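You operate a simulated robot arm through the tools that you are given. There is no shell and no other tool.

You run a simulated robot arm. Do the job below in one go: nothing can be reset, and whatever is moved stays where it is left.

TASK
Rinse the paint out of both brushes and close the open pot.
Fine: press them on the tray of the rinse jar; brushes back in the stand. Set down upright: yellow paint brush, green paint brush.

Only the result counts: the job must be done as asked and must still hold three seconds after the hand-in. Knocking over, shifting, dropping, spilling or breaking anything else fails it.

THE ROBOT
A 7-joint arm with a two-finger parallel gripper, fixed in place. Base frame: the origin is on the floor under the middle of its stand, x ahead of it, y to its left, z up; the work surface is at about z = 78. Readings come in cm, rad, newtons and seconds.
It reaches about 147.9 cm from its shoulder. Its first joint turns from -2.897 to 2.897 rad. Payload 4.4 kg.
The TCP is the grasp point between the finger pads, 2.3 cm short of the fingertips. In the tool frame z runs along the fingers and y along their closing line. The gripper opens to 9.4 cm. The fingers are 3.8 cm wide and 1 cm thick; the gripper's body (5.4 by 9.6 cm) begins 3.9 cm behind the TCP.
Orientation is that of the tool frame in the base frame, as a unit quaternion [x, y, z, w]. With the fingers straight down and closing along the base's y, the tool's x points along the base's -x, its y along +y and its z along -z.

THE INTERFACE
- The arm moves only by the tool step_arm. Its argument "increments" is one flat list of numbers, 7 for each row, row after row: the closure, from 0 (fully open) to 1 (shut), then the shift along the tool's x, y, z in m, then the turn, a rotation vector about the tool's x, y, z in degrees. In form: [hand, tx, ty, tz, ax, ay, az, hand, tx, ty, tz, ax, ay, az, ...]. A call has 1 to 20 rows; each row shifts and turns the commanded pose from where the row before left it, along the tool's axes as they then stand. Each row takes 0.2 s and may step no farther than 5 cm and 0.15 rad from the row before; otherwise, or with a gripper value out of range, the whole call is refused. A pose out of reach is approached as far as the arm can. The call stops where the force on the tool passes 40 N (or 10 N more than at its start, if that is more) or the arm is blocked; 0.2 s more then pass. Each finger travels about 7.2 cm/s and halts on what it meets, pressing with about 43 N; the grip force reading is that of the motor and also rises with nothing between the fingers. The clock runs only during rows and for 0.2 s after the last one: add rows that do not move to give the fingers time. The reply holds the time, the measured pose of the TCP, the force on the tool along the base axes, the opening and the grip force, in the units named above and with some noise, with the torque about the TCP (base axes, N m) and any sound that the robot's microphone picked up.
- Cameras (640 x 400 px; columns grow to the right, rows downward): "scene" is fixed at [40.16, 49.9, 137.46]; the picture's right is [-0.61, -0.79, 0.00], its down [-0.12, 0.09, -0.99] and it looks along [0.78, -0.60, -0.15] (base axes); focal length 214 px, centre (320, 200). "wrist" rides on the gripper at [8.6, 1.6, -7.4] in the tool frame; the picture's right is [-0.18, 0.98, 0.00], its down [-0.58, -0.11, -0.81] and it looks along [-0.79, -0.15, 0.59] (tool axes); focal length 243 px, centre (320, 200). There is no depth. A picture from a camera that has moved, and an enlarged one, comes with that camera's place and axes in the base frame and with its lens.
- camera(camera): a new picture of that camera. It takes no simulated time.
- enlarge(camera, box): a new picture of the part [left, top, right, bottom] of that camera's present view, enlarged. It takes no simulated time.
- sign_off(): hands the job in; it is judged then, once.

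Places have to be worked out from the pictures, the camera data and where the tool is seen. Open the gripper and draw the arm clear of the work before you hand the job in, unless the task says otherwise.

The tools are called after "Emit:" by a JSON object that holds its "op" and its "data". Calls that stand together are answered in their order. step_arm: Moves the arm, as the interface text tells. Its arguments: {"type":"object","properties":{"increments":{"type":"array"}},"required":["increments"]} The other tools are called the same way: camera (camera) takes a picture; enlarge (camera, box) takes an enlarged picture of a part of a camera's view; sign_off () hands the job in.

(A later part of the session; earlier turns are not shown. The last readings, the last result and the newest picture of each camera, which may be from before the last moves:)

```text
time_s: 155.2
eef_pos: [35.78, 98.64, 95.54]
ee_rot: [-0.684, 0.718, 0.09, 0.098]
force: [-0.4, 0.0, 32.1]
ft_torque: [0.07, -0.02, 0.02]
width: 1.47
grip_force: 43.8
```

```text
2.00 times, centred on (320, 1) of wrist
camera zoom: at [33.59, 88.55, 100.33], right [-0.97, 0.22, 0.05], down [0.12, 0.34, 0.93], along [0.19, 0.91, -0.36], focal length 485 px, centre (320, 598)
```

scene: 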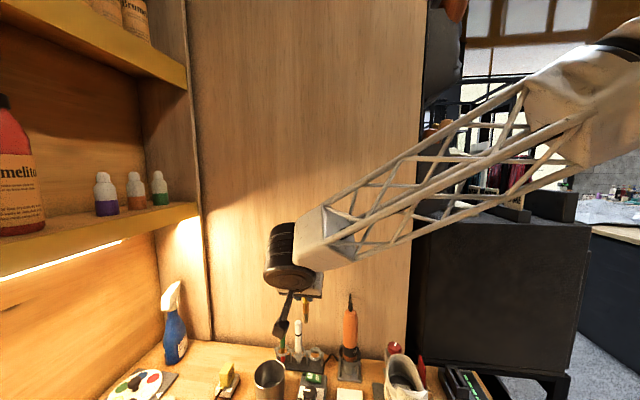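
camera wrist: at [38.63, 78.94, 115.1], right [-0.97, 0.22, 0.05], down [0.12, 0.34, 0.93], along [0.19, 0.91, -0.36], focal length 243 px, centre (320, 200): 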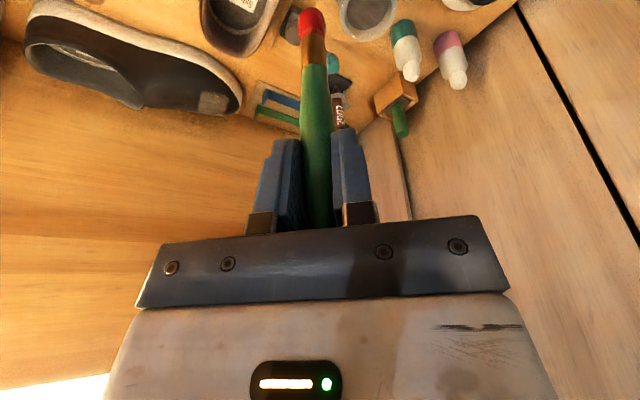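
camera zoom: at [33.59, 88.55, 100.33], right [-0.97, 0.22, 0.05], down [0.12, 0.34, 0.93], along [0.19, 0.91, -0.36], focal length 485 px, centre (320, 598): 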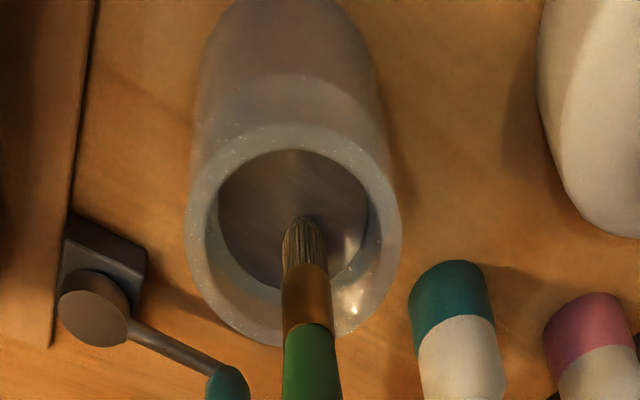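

Green bristles are clean now. I lift the brush out of the jar.

Emit:
{"op": "step_arm", "data": {"increments": [1, -0.0026, 0, -0.0097, 0, 0, 0, 1, -0.0039, 0, -0.0145, 0, 0, 0, 1, -0.0065, 0, -0.0242, 0, 0, 0, 1, -0.0091, 0, -0.0338, 0, 0, 0, 1, -0.0091, 0, -0.0338, 0, 0, 0, 1, -0.0078, 0, -0.029, 0, 0, 0, 1, 0, 0, 0, 0, 0, 0]}}

Emit:
{"op": "camera", "data": {"camera": "wrist"}}

```text
time_s: 156.8
eef_pos: [35.74, 98.57, 110.15]
ee_rot: [-0.685, 0.717, 0.09, 0.096]
force: [-0.3, 0.3, -0.3]
ft_torque: [0.0, -0.01, 0.0]
width: 1.49
grip_force: 43.2
```

```text
taken
camera wrist: at [33.53, 88.54, 115.08], right [-0.97, 0.22, 0.05], down [0.12, 0.35, 0.93], along [0.19, 0.91, -0.36], focal length 243 px, centre (320, 200)
```

wrist: 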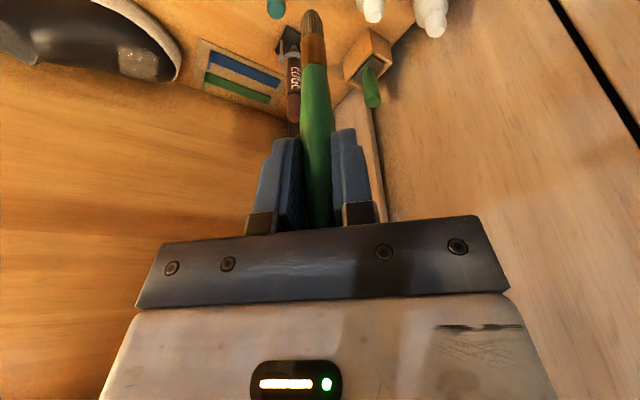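

The brush is clean and held well. I carry it back toward the stand, turning the hand back on the way.

Emit:
{"op": "step_arm", "data": {"increments": [1, 0.03384, -0.02806, -0.007, 1.803, 0, 6.73, 1, 0.03031, -0.03204, -0.00605, 1.803, 0, 6.73, 1, 0.02634, -0.03554, -0.00499, 1.803, 0, 6.73, 1, 0.02199, -0.03853, -0.00382, 1.803, 0, 6.73, 1, 0.01731, -0.04093, -0.00257, 1.803, 0, 6.73, 1, 0.01239, -0.04275, -0.00125, 1.803, 0, 6.73, 1, 0.00729, -0.04392, 0.00012, 1.803, 0, 6.73, 1, 0.00209, -0.04444, 0.00151, 1.803, 0, 6.73, 1, -0.00312, -0.04431, 0.00291, 1.803, 0, 6.73, 1, -0.00829, -0.04353, 0.00429, 1.803, 0, 6.73, 1, -0.01333, -0.04211, 0.00564, 1.803, 0, 6.73, 1, -0.01815, -0.04005, 0.00693, 1.803, 0, 6.73, 1, -0.02271, -0.0374, 0.00816, 1.803, 0, 6.73, 1, -0.02692, -0.03422, 0.00928, 1.803, 0, 6.73, 1, -0.03073, -0.03052, 0.0103, 1.803, 0, 6.73, 1, -0.03408, -0.02637, 0.0112, 1.803, 0, 6.73, 1, -0.03691, -0.02182, 0.01196, 1.803, 0, 6.73, 1, -0.03919, -0.01695, 0.01257, 1.803, 0, 6.73, 1, -0.04088, -0.01186, 0.01302, 1.803, 0, 6.73, 1, 0, 0, 0, 0, 0, 0]}}

Emit:
{"op": "camera", "data": {"camera": "wrist"}}

Emit:
{"op": "enlarge", "data": {"camera": "scene", "box": [225, 240, 385, 380]}}

```text
time_s: 161.0
eef_pos: [86.15, 30.47, 106.33]
ee_rot: [0.381, 0.916, -0.048, 0.12]
force: [-0.6, -0.2, -0.9]
ft_torque: [0.02, -0.02, 0.0]
width: 1.51
grip_force: 43.2
```

```text
taken
camera wrist: at [79.82, 39.06, 111.28], right [0.82, 0.57, 0.05], down [0.17, -0.33, 0.93], along [0.54, -0.75, -0.37], focal length 243 px, centre (320, 200)
```

wrist: 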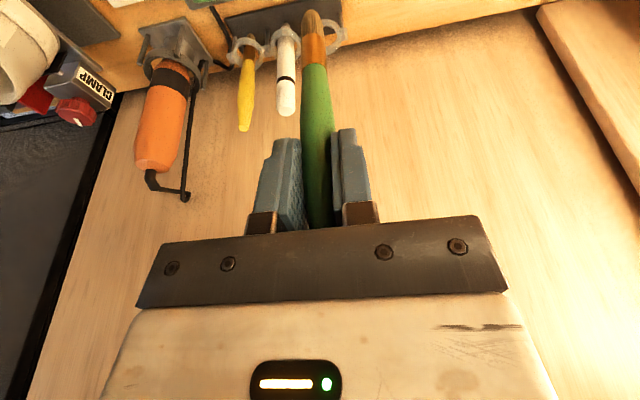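

```text
2.86 times, centred on (305, 310) of scene
camera zoom: at [40.16, 49.9, 137.46], right [-0.61, -0.79, 0.0], down [-0.12, 0.09, -0.99], along [0.78, -0.6, -0.15], focal length 613 px, centre (363, -114)
```

zoom: 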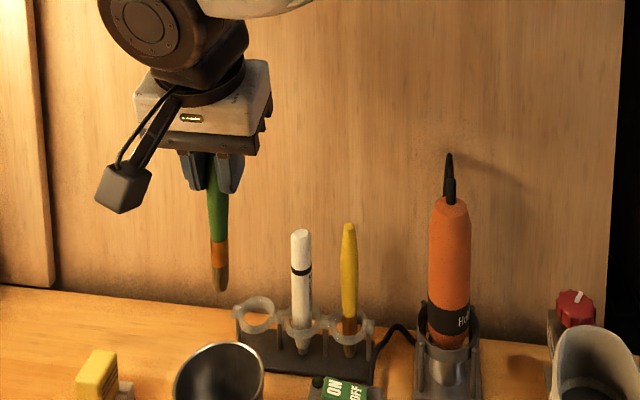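

Back near the stand. I move over the empty green ring (TCP to the pick position at height) and verify.

Emit:
{"op": "step_arm", "data": {"increments": [1, -0.0312, 0.0007, 0.0094, 0, 0, 0, 1, -0.0312, 0.0007, 0.0094, 0, 0, 0, 1, -0.0312, 0.0007, 0.0094, 0, 0, 0, 1, 0, 0, 0, 0, 0, 0]}}

Emit:
{"op": "enlarge", "data": {"camera": "scene", "box": [235, 290, 335, 380]}}

Emit:
{"op": "enlarge", "data": {"camera": "wrist", "box": [120, 0, 520, 2]}}

```text
time_s: 162.0
eef_pos: [93.01, 23.77, 106.08]
ee_rot: [0.38, 0.916, -0.048, 0.121]
force: [0.5, -0.6, -0.6]
ft_torque: [-0.01, 0.0, 0.02]
width: 1.47
grip_force: 43.0
```

```text
4.44 times, centred on (285, 335) of scene
camera zoom: at [40.16, 49.9, 137.46], right [-0.61, -0.79, 0.0], down [-0.12, 0.09, -0.99], along [0.78, -0.6, -0.15], focal length 953 px, centre (476, -400)
```

zoom: 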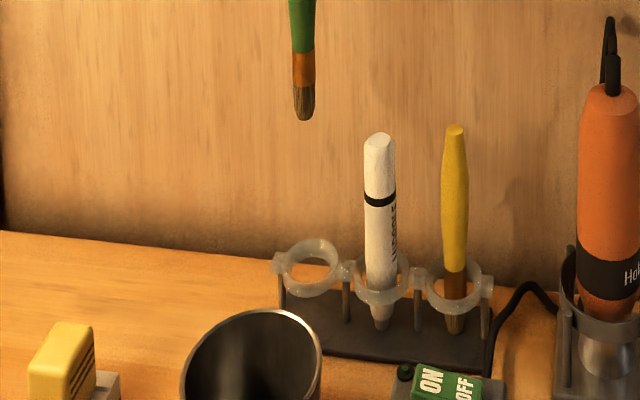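

```text
1.60 times, centred on (320, 1) of wrist
camera zoom: at [86.7, 32.3, 111.01], right [0.82, 0.57, 0.05], down [0.17, -0.33, 0.93], along [0.54, -0.75, -0.37], focal length 388 px, centre (320, 518)
```

zoom: 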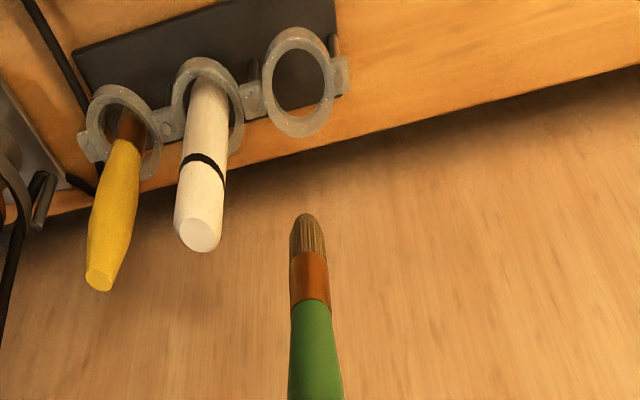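

Alignment over the ring looks right (within ~0.3 cm). I lower to just above the ring and check again.

Emit:
{"op": "step_arm", "data": {"increments": [1, 0.00725, 0, 0.02705, 0, 0, 0, 1, 0.00725, 0, 0.02705, 0, 0, 0, 1, 0.00725, 0, 0.02705, 0, 0, 0, 1, 0, 0, 0, 0, 0, 0]}}

Emit:
{"op": "enlarge", "data": {"camera": "scene", "box": [255, 310, 325, 375]}}

Emit:
{"op": "enlarge", "data": {"camera": "wrist", "box": [180, 0, 460, 2]}}

```text
time_s: 163.0
eef_pos: [92.99, 23.81, 97.52]
ee_rot: [0.38, 0.916, -0.048, 0.121]
force: [0.4, -0.1, 0.6]
ft_torque: [0.0, -0.02, 0.03]
width: 1.45
grip_force: 42.5
```

```text
6.15 times, centred on (290, 342) of scene
camera zoom: at [40.16, 49.9, 137.46], right [-0.61, -0.79, 0.0], down [-0.12, 0.09, -0.99], along [0.78, -0.6, -0.15], focal length 1320 px, centre (505, -677)
```

zoom: 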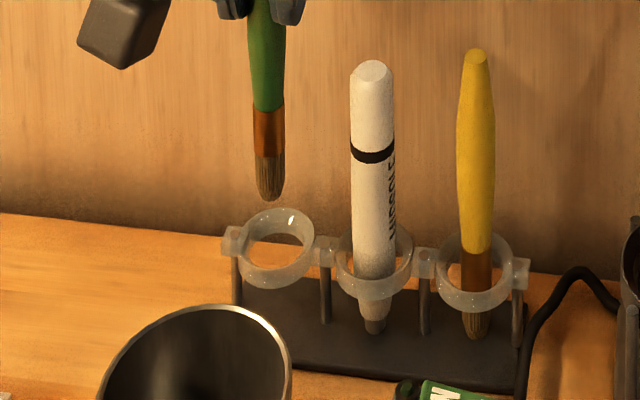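

```text
2.29 times, centred on (320, 1) of wrist
camera zoom: at [86.76, 32.39, 102.53], right [0.82, 0.57, 0.05], down [0.17, -0.33, 0.93], along [0.54, -0.75, -0.37], focal length 555 px, centre (320, 655)
```

zoom: 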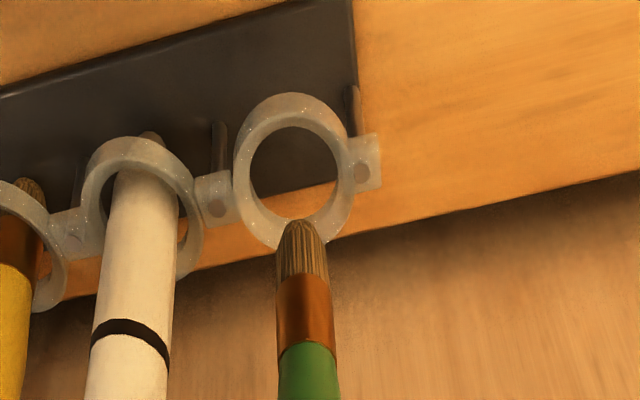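

Both views suggest shifting ~0.25 cm toward the room and 0.15 cm along the row. I correct and lower through the ring, watching the force.

Emit:
{"op": "step_arm", "data": {"increments": [1, 0.0024, -0.0015, -0.0007, 0, 0, 0, 1, 0.0039, 0, 0.0145, 0, 0, 0, 1, 0.0039, 0, 0.0145, 0, 0, 0, 1, 0, 0, 0, 0, 0, 0]}}

Emit:
{"op": "enlarge", "data": {"camera": "scene", "box": [255, 310, 325, 375]}}

Emit:
{"op": "enlarge", "data": {"camera": "wrist", "box": [180, 0, 460, 2]}}

```text
time_s: 164.0
eef_pos: [92.71, 23.91, 94.53]
ee_rot: [0.38, 0.916, -0.048, 0.12]
force: [0.3, 0.1, -0.2]
ft_torque: [-0.03, 0.0, 0.02]
width: 1.5
grip_force: 43.0
```

```text
6.15 times, centred on (290, 342) of scene
camera zoom: at [40.16, 49.9, 137.46], right [-0.61, -0.79, 0.0], down [-0.12, 0.09, -0.99], along [0.78, -0.6, -0.15], focal length 1320 px, centre (505, -677)
```

zoom: 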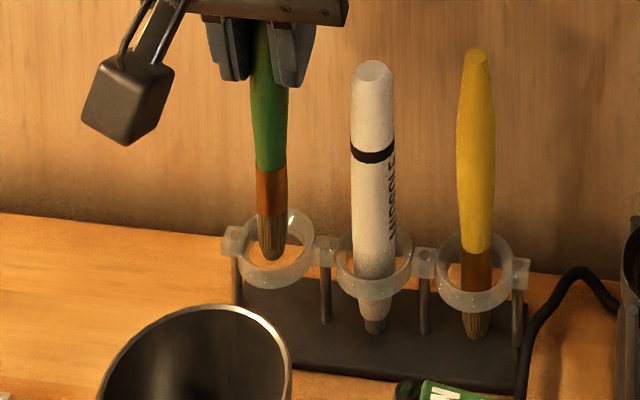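

```text
2.29 times, centred on (320, 1) of wrist
camera zoom: at [86.5, 32.47, 99.51], right [0.82, 0.57, 0.05], down [0.17, -0.33, 0.93], along [0.54, -0.75, -0.37], focal length 555 px, centre (320, 655)
```

zoom: 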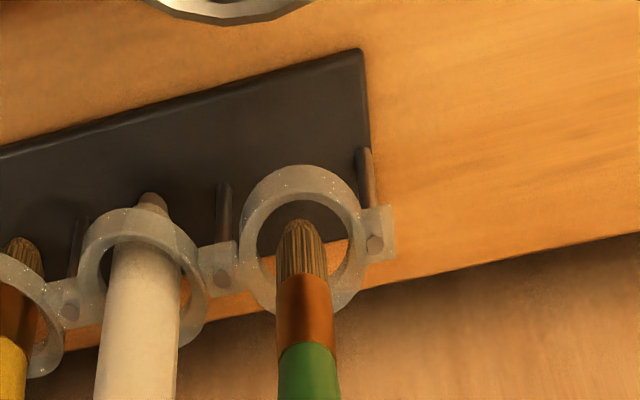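

The tip is inside the ring with no side force. I continue down to the base.

Emit:
{"op": "step_arm", "data": {"increments": [1, 0.0039, 0, 0.0145, 0, 0, 0, 1, 0.0034, 0, 0.0126, 0, 0, 0, 1, 0, 0, 0, 0, 0, 0]}}

Emit:
{"op": "step_arm", "data": {"increments": [1, 0.0013, 0, 0.0048, 0, 0, 0, 1, 0, 0, 0, 0, 0, 0]}}

Emit:
{"op": "step_arm", "data": {"increments": [1, 0.0008, 0, 0.0029, 0, 0, 0, 1, 0, 0, 0, 0, 0, 0]}}

Emit:
{"op": "enlarge", "data": {"camera": "scene", "box": [255, 310, 325, 375]}}

```text
time_s: 164.8
eef_pos: [92.74, 23.91, 91.71]
ee_rot: [0.379, 0.916, -0.048, 0.12]
force: [0.1, 0.0, -0.6]
ft_torque: [-0.01, 0.0, 0.0]
width: 1.49
grip_force: 42.8
```

```text
time_s: 165.4
eef_pos: [92.65, 23.84, 91.21]
ee_rot: [0.379, 0.916, -0.048, 0.121]
force: [-0.2, -0.2, -0.9]
ft_torque: [-0.02, 0.01, -0.01]
width: 1.5
grip_force: 42.8
```

```text
time_s: 166.0
eef_pos: [92.8, 23.99, 90.86]
ee_rot: [0.381, 0.916, -0.048, 0.121]
force: [0.2, -0.3, 0.3]
ft_torque: [-0.04, -0.03, 0.04]
width: 1.5
grip_force: 43.0
```

```text
6.15 times, centred on (290, 342) of scene
camera zoom: at [40.16, 49.9, 137.46], right [-0.61, -0.79, 0.0], down [-0.12, 0.09, -0.99], along [0.78, -0.6, -0.15], focal length 1320 px, centre (505, -677)
```

zoom: 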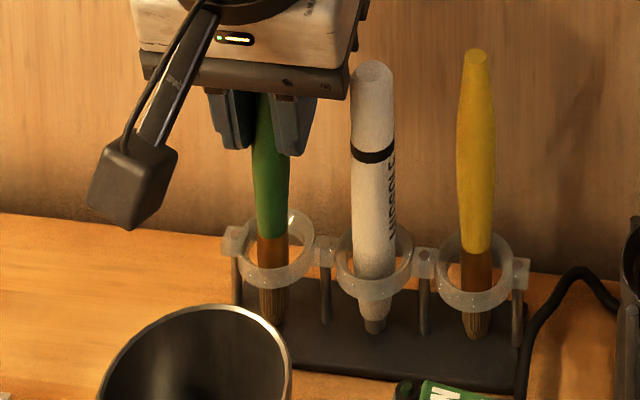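

Emit:
{"op": "step_arm", "data": {"increments": [1, 0.0006, 0, 0.0024, 0, 0, 0, 1, 0, 0, 0, 0, 0, 0]}}

Emit:
{"op": "step_arm", "data": {"increments": [1, 0.0006, 0, 0.0024, 0, 0, 0, 1, 0, 0, 0, 0, 0, 0]}}

```text
time_s: 166.6
eef_pos: [92.8, 23.97, 90.68]
ee_rot: [0.381, 0.915, -0.048, 0.121]
force: [-0.3, -0.1, -0.4]
ft_torque: [0.02, -0.03, -0.01]
width: 1.53
grip_force: 42.7
```

```text
time_s: 167.2
eef_pos: [92.74, 23.96, 90.6]
ee_rot: [0.38, 0.915, -0.048, 0.122]
force: [-2.4, 1.7, 16.3]
ft_torque: [0.15, 0.17, -0.04]
width: 1.51
grip_force: 43.2
```

Base contact (16 N). I ease up 1 mm and open the fingers slightly.

Emit:
{"op": "step_arm", "data": {"increments": [1, -0.0003, 0, -0.001, 0, 0, 0, 1, 0, 0, 0, 0, 0, 0]}}

Emit:
{"op": "step_arm", "data": {"increments": [0.76, 0, 0, 0, 0, 0, 0, 0.76, 0, 0, 0, 0, 0, 0]}}

Emit:
{"op": "enlarge", "data": {"camera": "scene", "box": [255, 310, 325, 375]}}

Emit:
{"op": "camera", "data": {"camera": "wrist"}}

```text
time_s: 167.8
eef_pos: [92.76, 23.91, 90.6]
ee_rot: [0.38, 0.916, -0.049, 0.121]
force: [0.5, -0.2, 16.5]
ft_torque: [-0.06, -0.07, -0.02]
width: 1.52
grip_force: 42.3
```

```text
time_s: 168.4
eef_pos: [92.61, 24.03, 90.52]
ee_rot: [0.38, 0.916, -0.048, 0.121]
force: [0.5, 0.5, 0.0]
ft_torque: [0.03, -0.02, 0.0]
width: 2.25
grip_force: 0.0
```

```text
6.15 times, centred on (290, 342) of scene
camera zoom: at [40.16, 49.9, 137.46], right [-0.61, -0.79, 0.0], down [-0.12, 0.09, -0.99], along [0.78, -0.6, -0.15], focal length 1320 px, centre (505, -677)
```

zoom: 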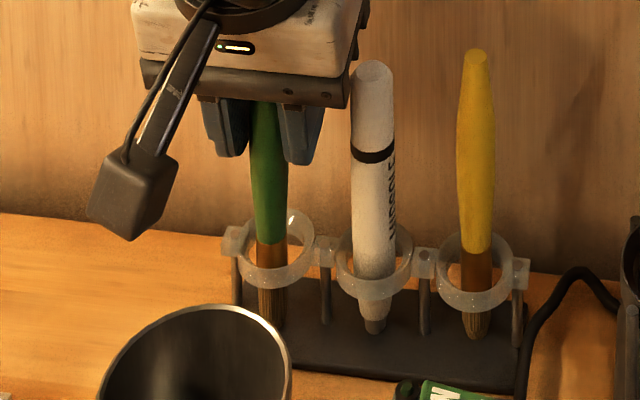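

```text
taken
camera wrist: at [86.47, 32.48, 95.47], right [0.82, 0.57, 0.05], down [0.17, -0.33, 0.93], along [0.54, -0.75, -0.37], focal length 243 px, centre (320, 200)
```

wrist: 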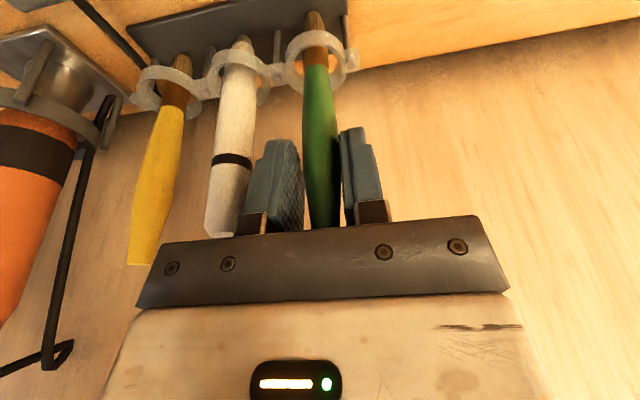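

Green stands in its ring. I open a little more and withdraw straight up.

Emit:
{"op": "step_arm", "data": {"increments": [0.6, 0, 0, 0, 0, 0, 0, 0.6, 0, 0, 0, 0, 0, 0, 0.6, -0.0026, 0, -0.0097, 0, 0, 0, 0.6, -0.0052, 0, -0.0193, 0, 0, 0, 0.6, -0.0078, 0, -0.029, 0, 0, 0, 0.6, -0.0104, 0, -0.0386, 0, 0, 0, 0.6, -0.0104, 0, -0.0386, 0, 0, 0, 0.6, 0.029, 0, -0.0078, 0, 0, 0, 0.6, 0.029, 0, -0.0078, 0, 0, 0, 0.6, 0.029, 0, -0.0078, 0, 0, 0]}}

Emit:
{"op": "enlarge", "data": {"camera": "scene", "box": [245, 300, 345, 385]}}

Emit:
{"op": "camera", "data": {"camera": "wrist"}}

```text
time_s: 170.6
eef_pos: [86.4, 30.18, 104.64]
ee_rot: [0.38, 0.916, -0.048, 0.121]
force: [-0.3, 0.3, 0.0]
ft_torque: [-0.01, -0.01, 0.01]
width: 3.75
grip_force: 0.1
```

```text
4.71 times, centred on (295, 342) of scene
camera zoom: at [40.16, 49.9, 137.46], right [-0.61, -0.79, 0.0], down [-0.12, 0.09, -0.99], along [0.78, -0.6, -0.15], focal length 1009 px, centre (438, -471)
```

zoom: 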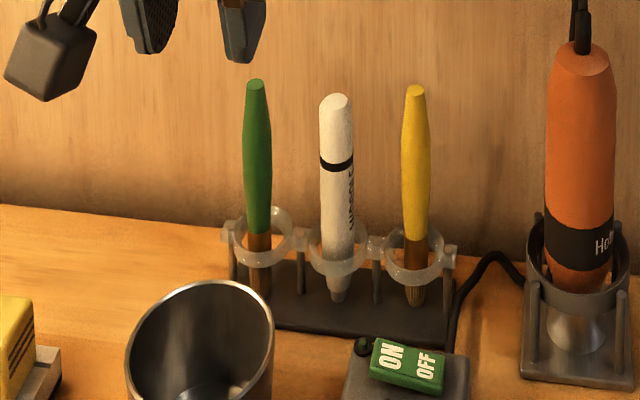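

```text
taken
camera wrist: at [80.19, 38.75, 109.55], right [0.82, 0.57, 0.05], down [0.17, -0.33, 0.93], along [0.54, -0.75, -0.37], focal length 243 px, centre (320, 200)
```

wrist: 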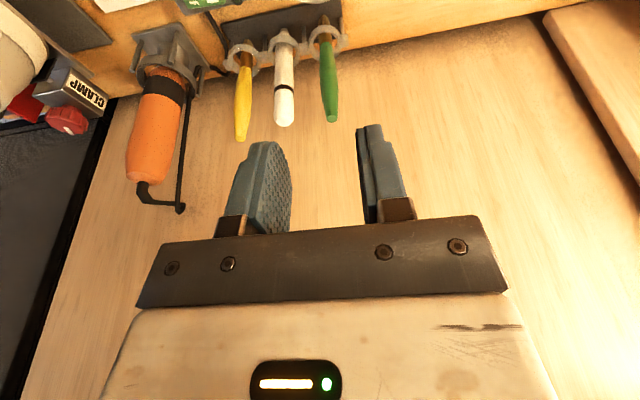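

Both brushes are clean and upright in the stand. Now the lid: I level the hand and move above the red lid (≈(70.5, 31.9)).

Emit:
{"op": "step_arm", "data": {"increments": [0.55, 0, 0, 0, 0, 7.5, 0, 0.55, 0, 0, 0, 0, 7.5, 0, 0.55, 0.0311, -0.0251, 0.019, 0, 0, 0, 0.55, 0.0311, -0.0251, 0.019, 0, 0, 0, 0.55, 0.0311, -0.0251, 0.019, 0, 0, 0, 0.55, 0.0311, -0.0251, 0.019, 0, 0, 0, 0.55, 0, 0, 0, 0, 0, 0]}}

Emit:
{"op": "camera", "data": {"camera": "wrist"}}

Emit:
{"op": "enlarge", "data": {"camera": "wrist", "box": [180, 0, 460, 2]}}

Emit:
{"op": "enlarge", "data": {"camera": "scene", "box": [230, 396, 430, 400]}}

```text
time_s: 172.2
eef_pos: [70.37, 32.02, 97.09]
ee_rot: [0.383, 0.924, 0.002, 0.0]
force: [-0.1, -0.5, 0.6]
ft_torque: [-0.01, 0.01, 0.0]
width: 4.21
grip_force: 0.0
```

```text
taken
camera wrist: at [65.33, 39.4, 104.51], right [0.83, 0.56, 0.0], down [0.33, -0.49, 0.81], along [0.46, -0.66, -0.59], focal length 243 px, centre (320, 200)
```

wrist: 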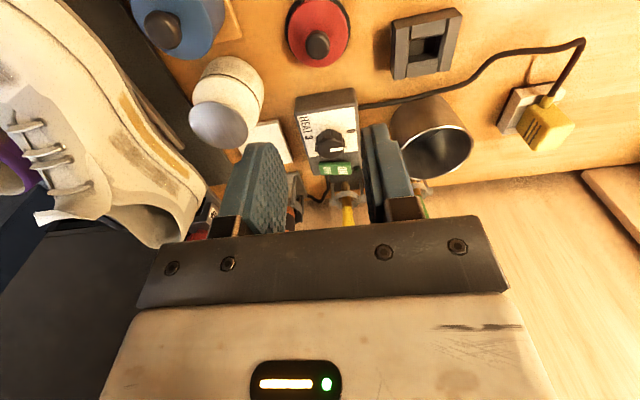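

```text
2.29 times, centred on (320, 1) of wrist
camera zoom: at [65.33, 39.4, 104.51], right [0.83, 0.56, 0.0], down [0.33, -0.49, 0.81], along [0.46, -0.66, -0.59], focal length 555 px, centre (320, 655)
```

zoom: 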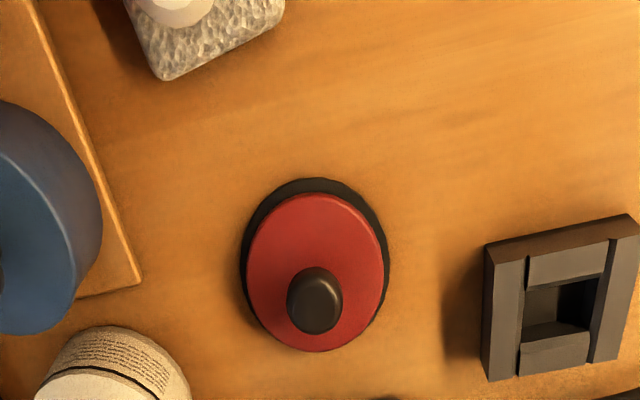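

```text
3.20 times, centred on (330, 398) of scene
camera zoom: at [40.16, 49.9, 137.46], right [-0.61, -0.79, 0.0], down [-0.12, 0.09, -0.99], along [0.78, -0.6, -0.15], focal length 686 px, centre (288, -434)
```

zoom: 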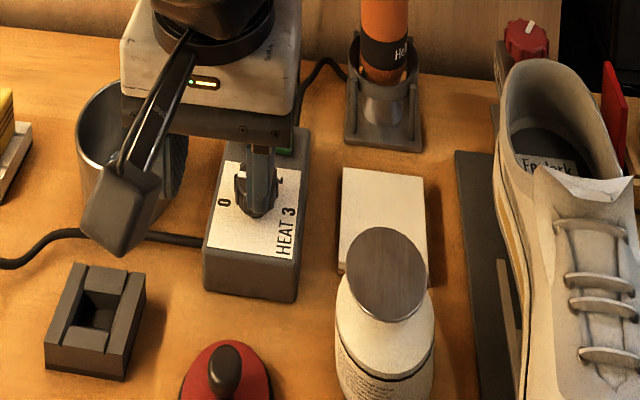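

The lid knob is 0.35 cm toward the wall and 0.23 cm left of the TCP axis. I correct that and descend to just above the lid.

Emit:
{"op": "step_arm", "data": {"increments": [0.55, -0.0031, -0.0023, 0.02, 0, 0, 0, 0.55, 0, 0, 0.04, 0, 0, 0, 0.55, 0, 0, 0.04, 0, 0, 0, 0.55, 0, 0, 0.03, 0, 0, 0, 0.55, 0, 0, 0, 0, 0, 0]}}

Emit:
{"op": "camera", "data": {"camera": "wrist"}}

Emit:
{"op": "enlarge", "data": {"camera": "wrist", "box": [230, 80, 410, 200]}}

```text
time_s: 173.4
eef_pos: [70.63, 31.56, 84.04]
ee_rot: [0.383, 0.924, 0.002, 0.0]
force: [-0.1, 1.0, -0.2]
ft_torque: [0.01, 0.02, 0.03]
width: 4.23
grip_force: 0.2
```

```text
taken
camera wrist: at [65.49, 38.92, 91.45], right [0.83, 0.56, 0.0], down [0.33, -0.49, 0.81], along [0.46, -0.66, -0.59], focal length 243 px, centre (320, 200)
```

wrist: 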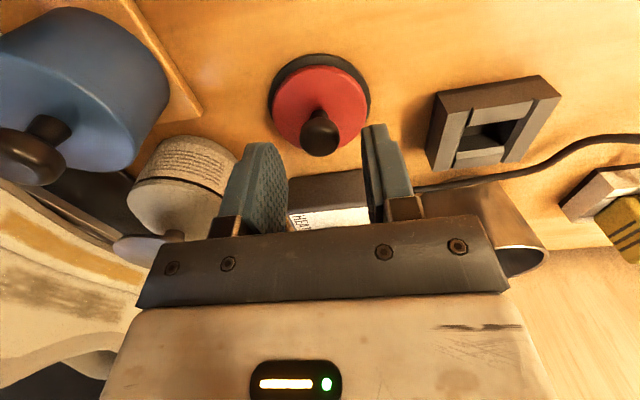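

```text
3.33 times, centred on (320, 140) of wrist
camera zoom: at [65.49, 38.92, 91.45], right [0.83, 0.56, 0.0], down [0.33, -0.49, 0.81], along [0.46, -0.66, -0.59], focal length 809 px, centre (320, 400)
```

zoom: 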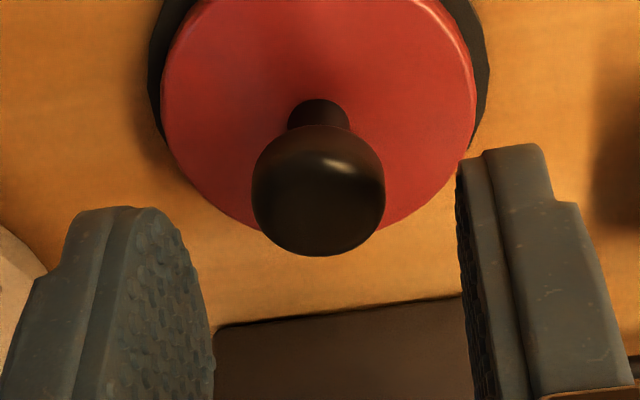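

Knob is centred between the fingers (ball centre z≈80.9). I descend 1.9 cm so the fingertips sit just above the lid disc, and close.

Emit:
{"op": "step_arm", "data": {"increments": [0.55, 0, 0, 0.01, 0, 0, 0, 0.55, 0, 0, 0.009, 0, 0, 0, 0.55, 0, 0, 0, 0, 0, 0]}}

Emit:
{"op": "step_arm", "data": {"increments": [1, 0, 0, 0, 0, 0, 0, 1, 0, 0, 0, 0, 0, 0, 1, 0, 0, 0, 0, 0, 0]}}

Emit:
{"op": "enlarge", "data": {"camera": "wrist", "box": [230, 80, 410, 200]}}

```text
time_s: 174.2
eef_pos: [70.6, 31.56, 82.09]
ee_rot: [0.383, 0.924, 0.002, 0.0]
force: [-0.8, -0.2, 0.6]
ft_torque: [0.0, 0.03, 0.02]
width: 4.22
grip_force: 0.1
```

```text
time_s: 175.0
eef_pos: [70.64, 31.63, 82.08]
ee_rot: [0.383, 0.924, 0.002, 0.0]
force: [-0.1, 0.0, 0.0]
ft_torque: [-0.04, 0.02, 0.01]
width: 1.64
grip_force: 43.4
```

```text
3.33 times, centred on (320, 140) of wrist
camera zoom: at [65.5, 38.99, 89.51], right [0.83, 0.56, 0.0], down [0.33, -0.49, 0.81], along [0.46, -0.66, -0.59], focal length 809 px, centre (320, 400)
```

zoom: 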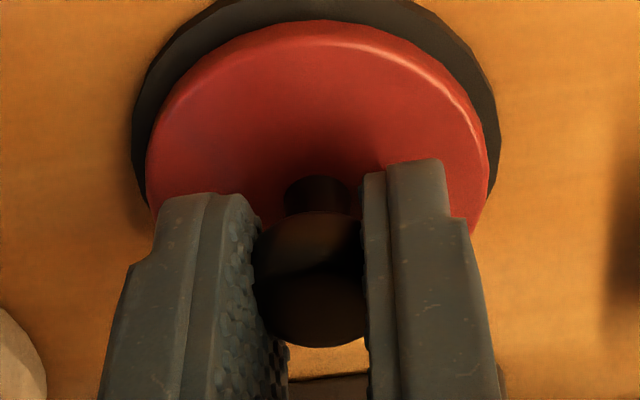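

The knob is gripped. I lift and check that the lid comes along.

Emit:
{"op": "step_arm", "data": {"increments": [1, 0, 0, -0.01, 0, 0, 0, 1, 0, 0, -0.02, 0, 0, 0, 1, 0, 0, -0.03, 0, 0, 0, 1, 0, 0, -0.04, 0, 0, 0, 1, 0, 0, 0, 0, 0, 0]}}

Emit:
{"op": "camera", "data": {"camera": "wrist"}}

Emit:
{"op": "enlarge", "data": {"camera": "scene", "box": [230, 396, 430, 400]}}

```text
time_s: 176.2
eef_pos: [70.48, 31.57, 92.13]
ee_rot: [0.383, 0.924, 0.003, -0.001]
force: [-0.9, 0.1, -0.4]
ft_torque: [-0.01, -0.01, 0.01]
width: 1.61
grip_force: 43.5
```

```text
taken
camera wrist: at [65.45, 38.98, 99.49], right [0.83, 0.56, 0.0], down [0.33, -0.49, 0.81], along [0.46, -0.66, -0.59], focal length 243 px, centre (320, 200)
```

wrist: 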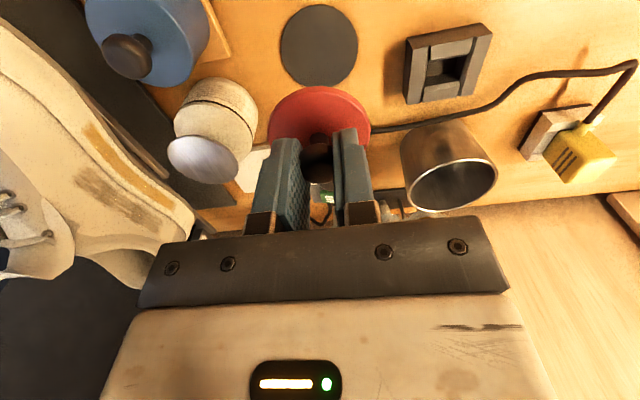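

```text
3.20 times, centred on (330, 398) of scene
camera zoom: at [40.16, 49.9, 137.46], right [-0.61, -0.79, 0.0], down [-0.12, 0.09, -0.99], along [0.78, -0.6, -0.15], focal length 686 px, centre (288, -434)
```

zoom: 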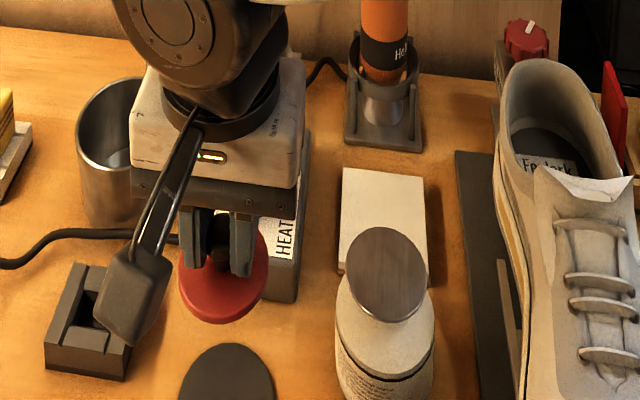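

The lid is in hand (the black disc was just a coaster). I look at the extended wrist view to localise the open scarlet pot.

Emit:
{"op": "enlarge", "data": {"camera": "wrist", "box": [0, 0, 640, 2]}}

Emit:
{"op": "enlarge", "data": {"camera": "wrist", "box": [0, 0, 320, 2]}}

```text
1.00 times, centred on (320, 1) of wrist (not enlarged: the box is as wide or as high as the picture)
camera zoom: at [65.45, 38.98, 99.49], right [0.83, 0.56, 0.0], down [0.33, -0.49, 0.81], along [0.46, -0.66, -0.59], focal length 243 px, centre (320, 399)
```

zoom: 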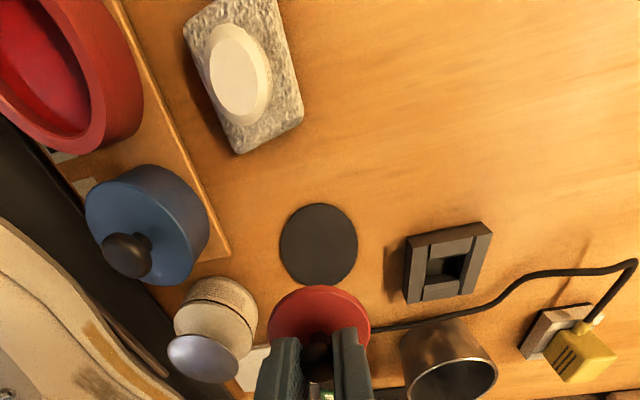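

```text
2.00 times, centred on (160, 1) of wrist
camera zoom: at [65.45, 38.98, 99.49], right [0.83, 0.56, 0.0], down [0.33, -0.49, 0.81], along [0.46, -0.66, -0.59], focal length 485 px, centre (640, 598)
```

zoom: 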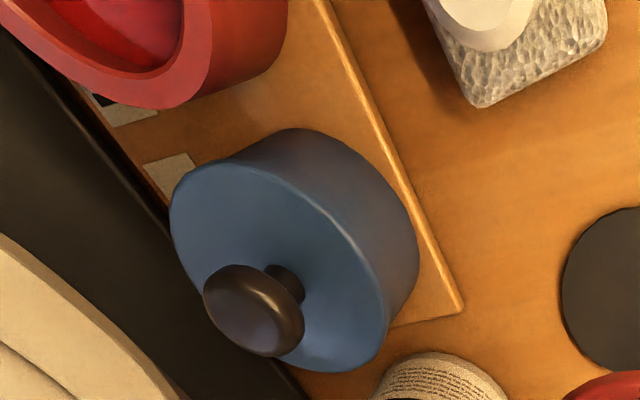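

The pot is at the edge of view. I move back and up a little to see it better.

Emit:
{"op": "step_arm", "data": {"increments": [1, 0.0351, -0.0048, -0.0262, 0, 0, 0, 1, 0.0351, -0.0048, -0.0262, 0, 0, 0, 1, 0.0351, -0.0048, -0.0262, 0, 0, 0, 1, 0, 0, 0, 0, 0, 0]}}

Emit:
{"op": "enlarge", "data": {"camera": "wrist", "box": [100, 0, 420, 2]}}

Emit:
{"op": "camera", "data": {"camera": "wrist"}}

```text
time_s: 177.2
eef_pos: [61.92, 37.88, 100.01]
ee_rot: [0.384, 0.923, 0.002, 0.0]
force: [-0.7, -0.2, 0.4]
ft_torque: [0.01, 0.02, -0.03]
width: 1.64
grip_force: 43.2
```

```text
2.00 times, centred on (260, 1) of wrist
camera zoom: at [56.9, 45.41, 107.37], right [0.83, 0.56, 0.0], down [0.33, -0.49, 0.81], along [0.46, -0.66, -0.59], focal length 485 px, centre (440, 598)
```

zoom: 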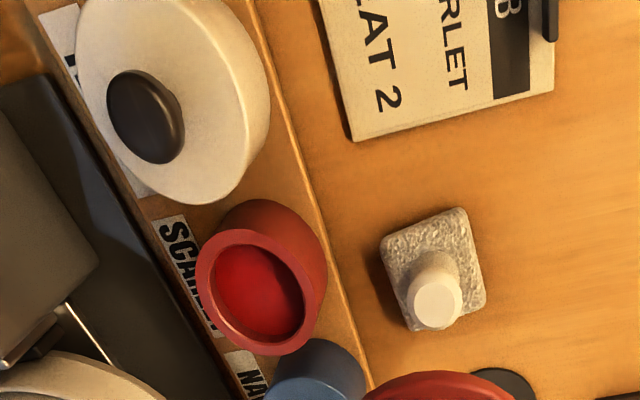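

```text
taken
camera wrist: at [56.9, 45.41, 107.37], right [0.83, 0.56, 0.0], down [0.33, -0.49, 0.81], along [0.46, -0.66, -0.59], focal length 243 px, centre (320, 200)
```

wrist: 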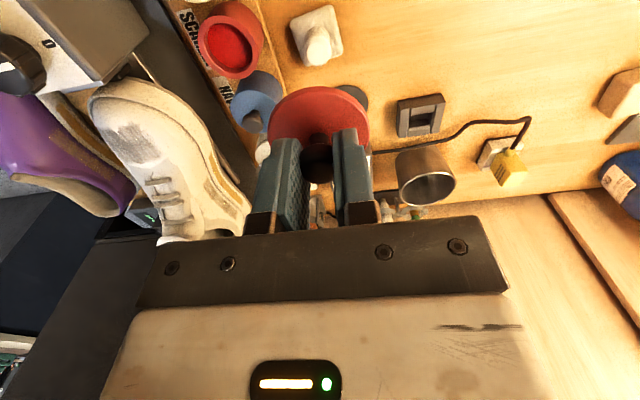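

The open pot's rim is at about (55.5, 32.4, z≈82). I move the lid above it.

Emit:
{"op": "step_arm", "data": {"increments": [1, 0.0033, -0.042, 0, 0, 0, 0, 1, 0.0033, -0.042, 0, 0, 0, 0, 1, 0, 0, 0.04, 0, 0, 0, 1, 0, 0, 0.03, 0, 0, 0, 1, 0, 0, 0, 0, 0, 0]}}

Emit:
{"op": "enlarge", "data": {"camera": "wrist", "box": [160, 0, 480, 2]}}

Emit:
{"op": "camera", "data": {"camera": "wrist"}}

```text
time_s: 178.4
eef_pos: [55.67, 32.61, 92.84]
ee_rot: [0.383, 0.924, 0.002, 0.0]
force: [-0.5, -0.5, -0.8]
ft_torque: [-0.02, 0.02, 0.02]
width: 1.62
grip_force: 43.5
```

```text
2.00 times, centred on (320, 1) of wrist
camera zoom: at [50.6, 39.98, 100.32], right [0.83, 0.56, 0.0], down [0.33, -0.49, 0.81], along [0.46, -0.66, -0.59], focal length 485 px, centre (320, 598)
```

zoom: 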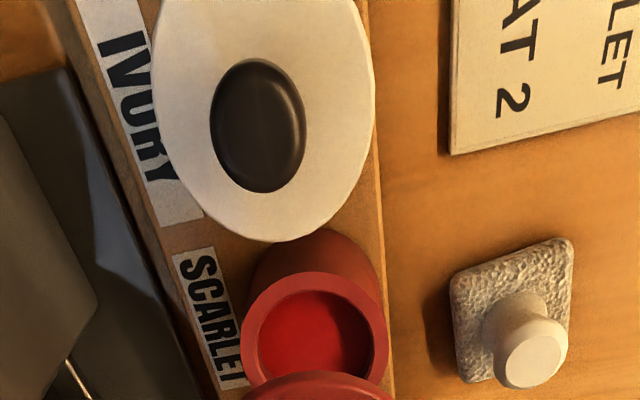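

```text
taken
camera wrist: at [50.6, 39.98, 100.32], right [0.83, 0.56, 0.0], down [0.33, -0.49, 0.81], along [0.46, -0.66, -0.59], focal length 243 px, centre (320, 200)
```

wrist: 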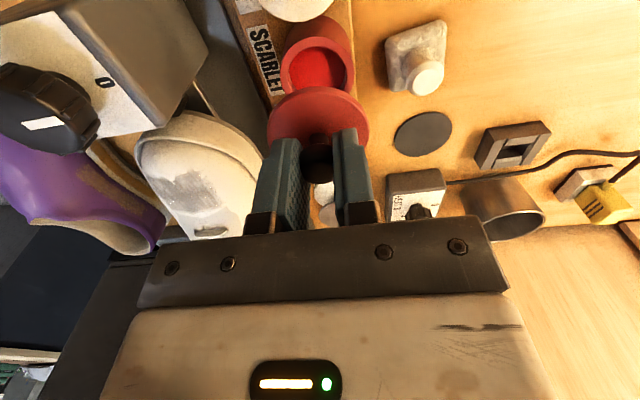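

Aligned within ~0.2 cm; a small correction and I lower the lid toward the rim.

Emit:
{"op": "step_arm", "data": {"increments": [1, 0.0002, -0.0014, 0.02, 0, 0, 0, 1, 0, 0, 0.03, 0, 0, 0, 1, 0, 0, 0, 0, 0, 0]}}

Emit:
{"op": "enlarge", "data": {"camera": "wrist", "box": [200, 0, 440, 150]}}

Emit:
{"op": "enlarge", "data": {"camera": "scene", "box": [200, 396, 480, 400]}}

```text
time_s: 179.2
eef_pos: [55.51, 32.55, 87.9]
ee_rot: [0.384, 0.923, 0.003, 0.0]
force: [-0.4, 0.3, -0.5]
ft_torque: [0.01, -0.02, 0.01]
width: 1.61
grip_force: 43.0
```

```text
2.67 times, centred on (320, 75) of wrist
camera zoom: at [50.43, 39.97, 95.32], right [0.83, 0.56, 0.0], down [0.33, -0.49, 0.81], along [0.46, -0.66, -0.59], focal length 647 px, centre (320, 533)
```

zoom: 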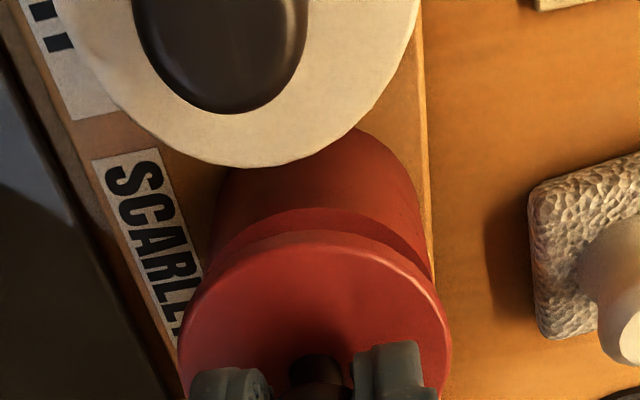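

```text
2.29 times, centred on (340, 398) of scene
camera zoom: at [40.16, 49.9, 137.46], right [-0.61, -0.79, 0.0], down [-0.12, 0.09, -0.99], along [0.78, -0.6, -0.15], focal length 490 px, centre (274, -253)
```

zoom: 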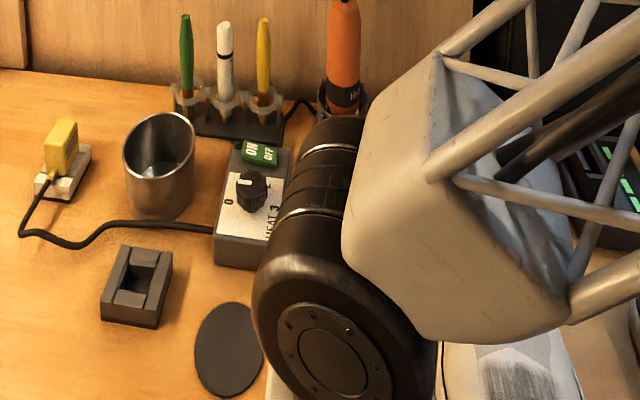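

The lid is well aligned over the pot. I lower it further in small steps until contact.

Emit:
{"op": "step_arm", "data": {"increments": [1, 0, 0.0007, 0.006, 0, 0, 0, 1, 0, 0, 0.006, 0, 0, 0, 1, 0, 0, 0, 0, 0, 0]}}

Emit:
{"op": "step_arm", "data": {"increments": [1, 0, 0, 0.003, 0, 0, 0, 1, 0, 0, 0, 0, 0, 0]}}

Emit:
{"op": "step_arm", "data": {"increments": [1, 0, 0, 0.003, 0, 0, 0, 1, 0, 0, 0, 0, 0, 0]}}

Emit:
{"op": "enlarge", "data": {"camera": "wrist", "box": [200, 0, 440, 150]}}

```text
time_s: 180.0
eef_pos: [55.64, 32.57, 86.72]
ee_rot: [0.384, 0.924, 0.003, 0.001]
force: [0.1, -0.4, -0.2]
ft_torque: [0.02, 0.0, 0.0]
width: 1.63
grip_force: 42.5
```

```text
time_s: 180.6
eef_pos: [55.64, 32.47, 86.52]
ee_rot: [0.384, 0.923, 0.002, 0.0]
force: [0.8, 1.2, 1.7]
ft_torque: [0.04, 0.02, -0.02]
width: 1.61
grip_force: 43.2
```

```text
time_s: 181.2
eef_pos: [55.55, 32.62, 86.17]
ee_rot: [0.383, 0.924, 0.003, 0.001]
force: [-10.1, -14.5, 30.4]
ft_torque: [-0.13, 0.16, 0.02]
width: 1.61
grip_force: 42.7
```

```text
2.67 times, centred on (320, 75) of wrist
camera zoom: at [50.56, 39.98, 93.6], right [0.83, 0.56, 0.0], down [0.33, -0.49, 0.81], along [0.46, -0.66, -0.59], focal length 647 px, centre (320, 533)
```

zoom: 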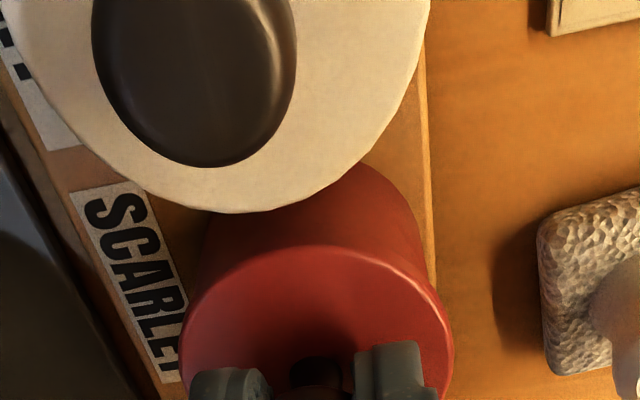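

The lid touches off-centre (sideways push toward −r). I lift 3 mm, shift 2 mm that way and lower again.

Emit:
{"op": "step_arm", "data": {"increments": [1, 0, 0, -0.004, 0, 0, 0, 1, 0, -0.002, 0, 0, 0, 0, 1, 0, 0, 0, 0, 0, 0]}}

Emit:
{"op": "step_arm", "data": {"increments": [1, 0, 0, 0.003, 0, 0, 0, 1, 0, 0, 0, 0, 0, 0]}}

Emit:
{"op": "step_arm", "data": {"increments": [1, 0, 0, 0.0015, 0, 0, 0, 1, 0, 0, 0, 0, 0, 0]}}

Emit:
{"op": "enlarge", "data": {"camera": "wrist", "box": [200, 0, 440, 150]}}

```text
time_s: 182.0
eef_pos: [55.46, 32.44, 86.66]
ee_rot: [0.383, 0.924, 0.002, 0.0]
force: [0.3, 0.2, -0.2]
ft_torque: [0.02, 0.02, 0.01]
width: 1.62
grip_force: 43.5
```

```text
time_s: 182.6
eef_pos: [55.52, 32.51, 86.25]
ee_rot: [0.384, 0.923, 0.002, 0.0]
force: [-0.5, 0.3, -0.6]
ft_torque: [0.02, -0.02, 0.04]
width: 1.64
grip_force: 43.0
```

```text
time_s: 183.2
eef_pos: [55.5, 32.45, 86.17]
ee_rot: [0.384, 0.924, 0.003, 0.001]
force: [-7.7, -0.4, 24.0]
ft_torque: [0.03, 0.13, 0.0]
width: 1.61
grip_force: 43.1
```

```text
2.67 times, centred on (320, 75) of wrist
camera zoom: at [50.42, 39.84, 93.59], right [0.83, 0.56, 0.0], down [0.33, -0.49, 0.81], along [0.46, -0.66, -0.59], focal length 647 px, centre (320, 533)
```

zoom: 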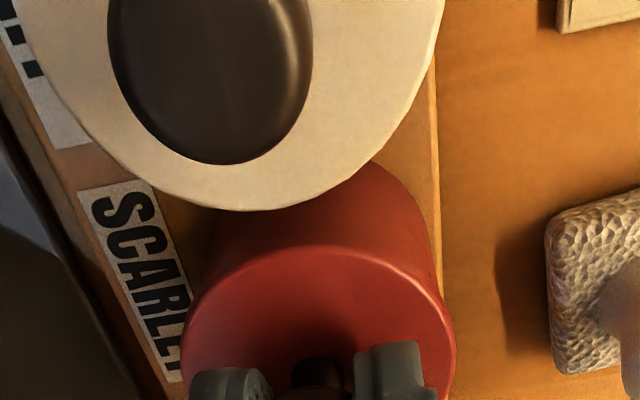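

Contact is now 3 mm lower than before, so I'm getting closer to centre; the push is now toward −x. I shift ~1.5 mm that way and try again.

Emit:
{"op": "step_arm", "data": {"increments": [1, 0, 0, -0.003, 0, 0, 0, 1, 0.0015, -0.0012, 0, 0, 0, 0, 1, 0, 0, 0, 0, 0, 0]}}

Emit:
{"op": "step_arm", "data": {"increments": [1, 0, 0, 0.003, 0, 0, 0, 1, 0, 0, 0, 0, 0, 0]}}

Emit:
{"op": "step_arm", "data": {"increments": [1, 0, 0, 0.0015, 0, 0, 0, 1, 0, 0, 0, 0, 0, 0]}}

```text
time_s: 184.0
eef_pos: [55.37, 32.53, 86.41]
ee_rot: [0.383, 0.924, 0.001, 0.0]
force: [6.5, -3.8, 5.1]
ft_torque: [-0.1, -0.13, 0.03]
width: 1.63
grip_force: 42.9
```

```text
time_s: 184.6
eef_pos: [55.5, 32.48, 86.07]
ee_rot: [0.383, 0.924, 0.002, 0.002]
force: [17.9, -9.4, 20.9]
ft_torque: [-0.21, -0.33, -0.05]
width: 1.62
grip_force: 43.0
```

```text
time_s: 185.0
eef_pos: [55.47, 32.52, 86.1]
ee_rot: [0.384, 0.923, 0.003, 0.002]
force: [4.8, -5.5, 3.8]
ft_torque: [-0.13, -0.13, 0.05]
width: 1.64
grip_force: 43.0
stopped in row 1: the force on the tool passed its limit at 44 N (the readings are from after the stop); the commanded pose is now the measured one
```

The lid's plug now engages the opening (side contact on the room side). I shift 1 mm back toward the wall to relieve it, then push down gently.

Emit:
{"op": "step_arm", "data": {"increments": [1, -0.0008, 0, 0, 0, 0, 0, 1, 0, 0, 0, 0, 0, 0]}}

Emit:
{"op": "step_arm", "data": {"increments": [1, 0, 0, 0.001, 0, 0, 0, 1, 0, 0, 0, 0, 0, 0]}}

Emit:
{"op": "enlarge", "data": {"camera": "wrist", "box": [200, 0, 440, 150]}}

```text
time_s: 185.6
eef_pos: [55.55, 32.43, 86.2]
ee_rot: [0.383, 0.924, 0.003, 0.0]
force: [-1.1, 3.7, 6.0]
ft_torque: [0.18, 0.18, -0.04]
width: 1.63
grip_force: 43.0
```

```text
time_s: 186.2
eef_pos: [55.56, 32.5, 86.15]
ee_rot: [0.383, 0.924, 0.004, 0.002]
force: [-10.3, 0.9, 33.6]
ft_torque: [0.09, 0.15, 0.03]
width: 1.62
grip_force: 43.0
```

```text
2.67 times, centred on (320, 75) of wrist
camera zoom: at [50.38, 39.83, 93.56], right [0.83, 0.56, 0.01], down [0.33, -0.49, 0.81], along [0.46, -0.66, -0.59], focal length 647 px, centre (320, 533)
```

zoom: 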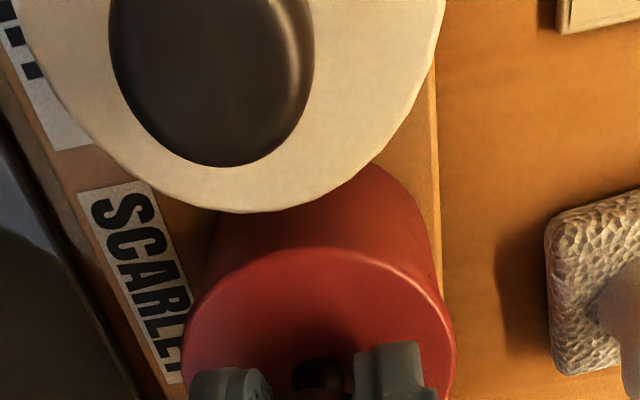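

It bottoms at TCP z≈86.1 with side contact both ways, so the lid seems seated. I relax the push and release the knob.

Emit:
{"op": "step_arm", "data": {"increments": [1, 0.0003, 0, -0.001, 0, 0, 0, 1, 0, 0, 0, 0, 0, 0]}}

Emit:
{"op": "step_arm", "data": {"increments": [0.6, 0, 0, 0, 0, 0, 0, 0.6, 0, 0, 0, 0, 0, 0, 0.6, 0, 0, 0, 0, 0, 0]}}

Emit:
{"op": "step_arm", "data": {"increments": [0.6, 0, 0, -0.02, 0, 0, 0, 0.6, 0, 0, -0.03, 0, 0, 0, 0.6, 0, 0, -0.04, 0, 0, 0, 0.6, 0, 0, -0.04, 0, 0, 0, 0.6, 0, 0, 0, 0, 0, 0]}}

Emit:
{"op": "enlarge", "data": {"camera": "wrist", "box": [160, 0, 480, 2]}}

Emit:
{"op": "camera", "data": {"camera": "wrist"}}

```text
time_s: 186.8
eef_pos: [55.58, 32.35, 86.21]
ee_rot: [0.384, 0.923, 0.004, 0.002]
force: [9.6, 3.1, 13.8]
ft_torque: [-0.06, -0.14, 0.03]
width: 1.6
grip_force: 42.9
```

```text
time_s: 187.6
eef_pos: [55.43, 32.37, 86.09]
ee_rot: [0.383, 0.924, 0.002, 0.001]
force: [0.4, 0.4, -0.2]
ft_torque: [-0.02, -0.01, 0.01]
width: 3.76
grip_force: 0.1
heard: snap
```

```text
time_s: 188.8
eef_pos: [55.28, 32.48, 99.16]
ee_rot: [0.383, 0.924, 0.003, 0.001]
force: [-0.8, -0.8, 0.0]
ft_torque: [0.01, 0.02, -0.01]
width: 3.75
grip_force: 0.0
```

```text
2.00 times, centred on (320, 1) of wrist
camera zoom: at [50.31, 39.87, 106.57], right [0.83, 0.56, 0.01], down [0.33, -0.49, 0.81], along [0.46, -0.66, -0.59], focal length 485 px, centre (320, 598)
```

zoom: 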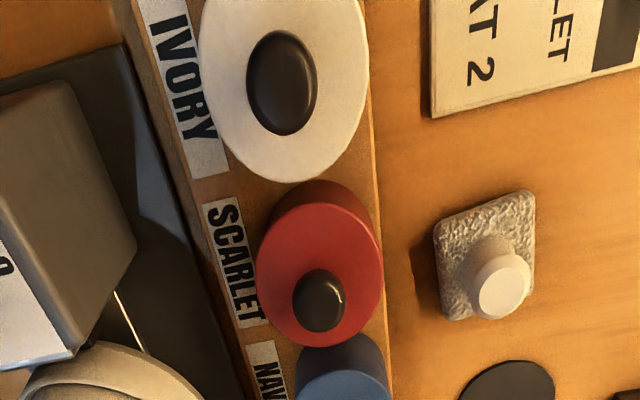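

```text
taken
camera wrist: at [50.31, 39.87, 106.57], right [0.83, 0.56, 0.01], down [0.33, -0.49, 0.81], along [0.46, -0.66, -0.59], focal length 243 px, centre (320, 200)
```

wrist: 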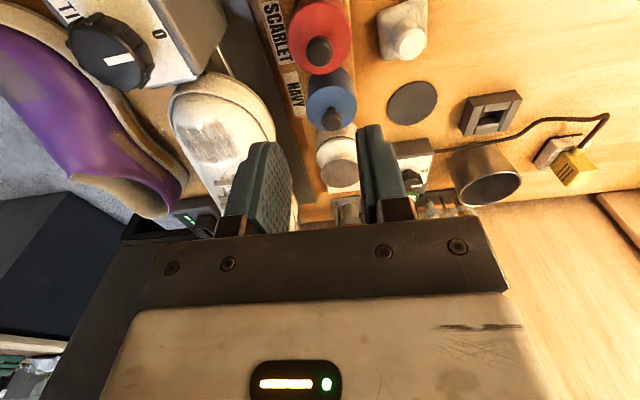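

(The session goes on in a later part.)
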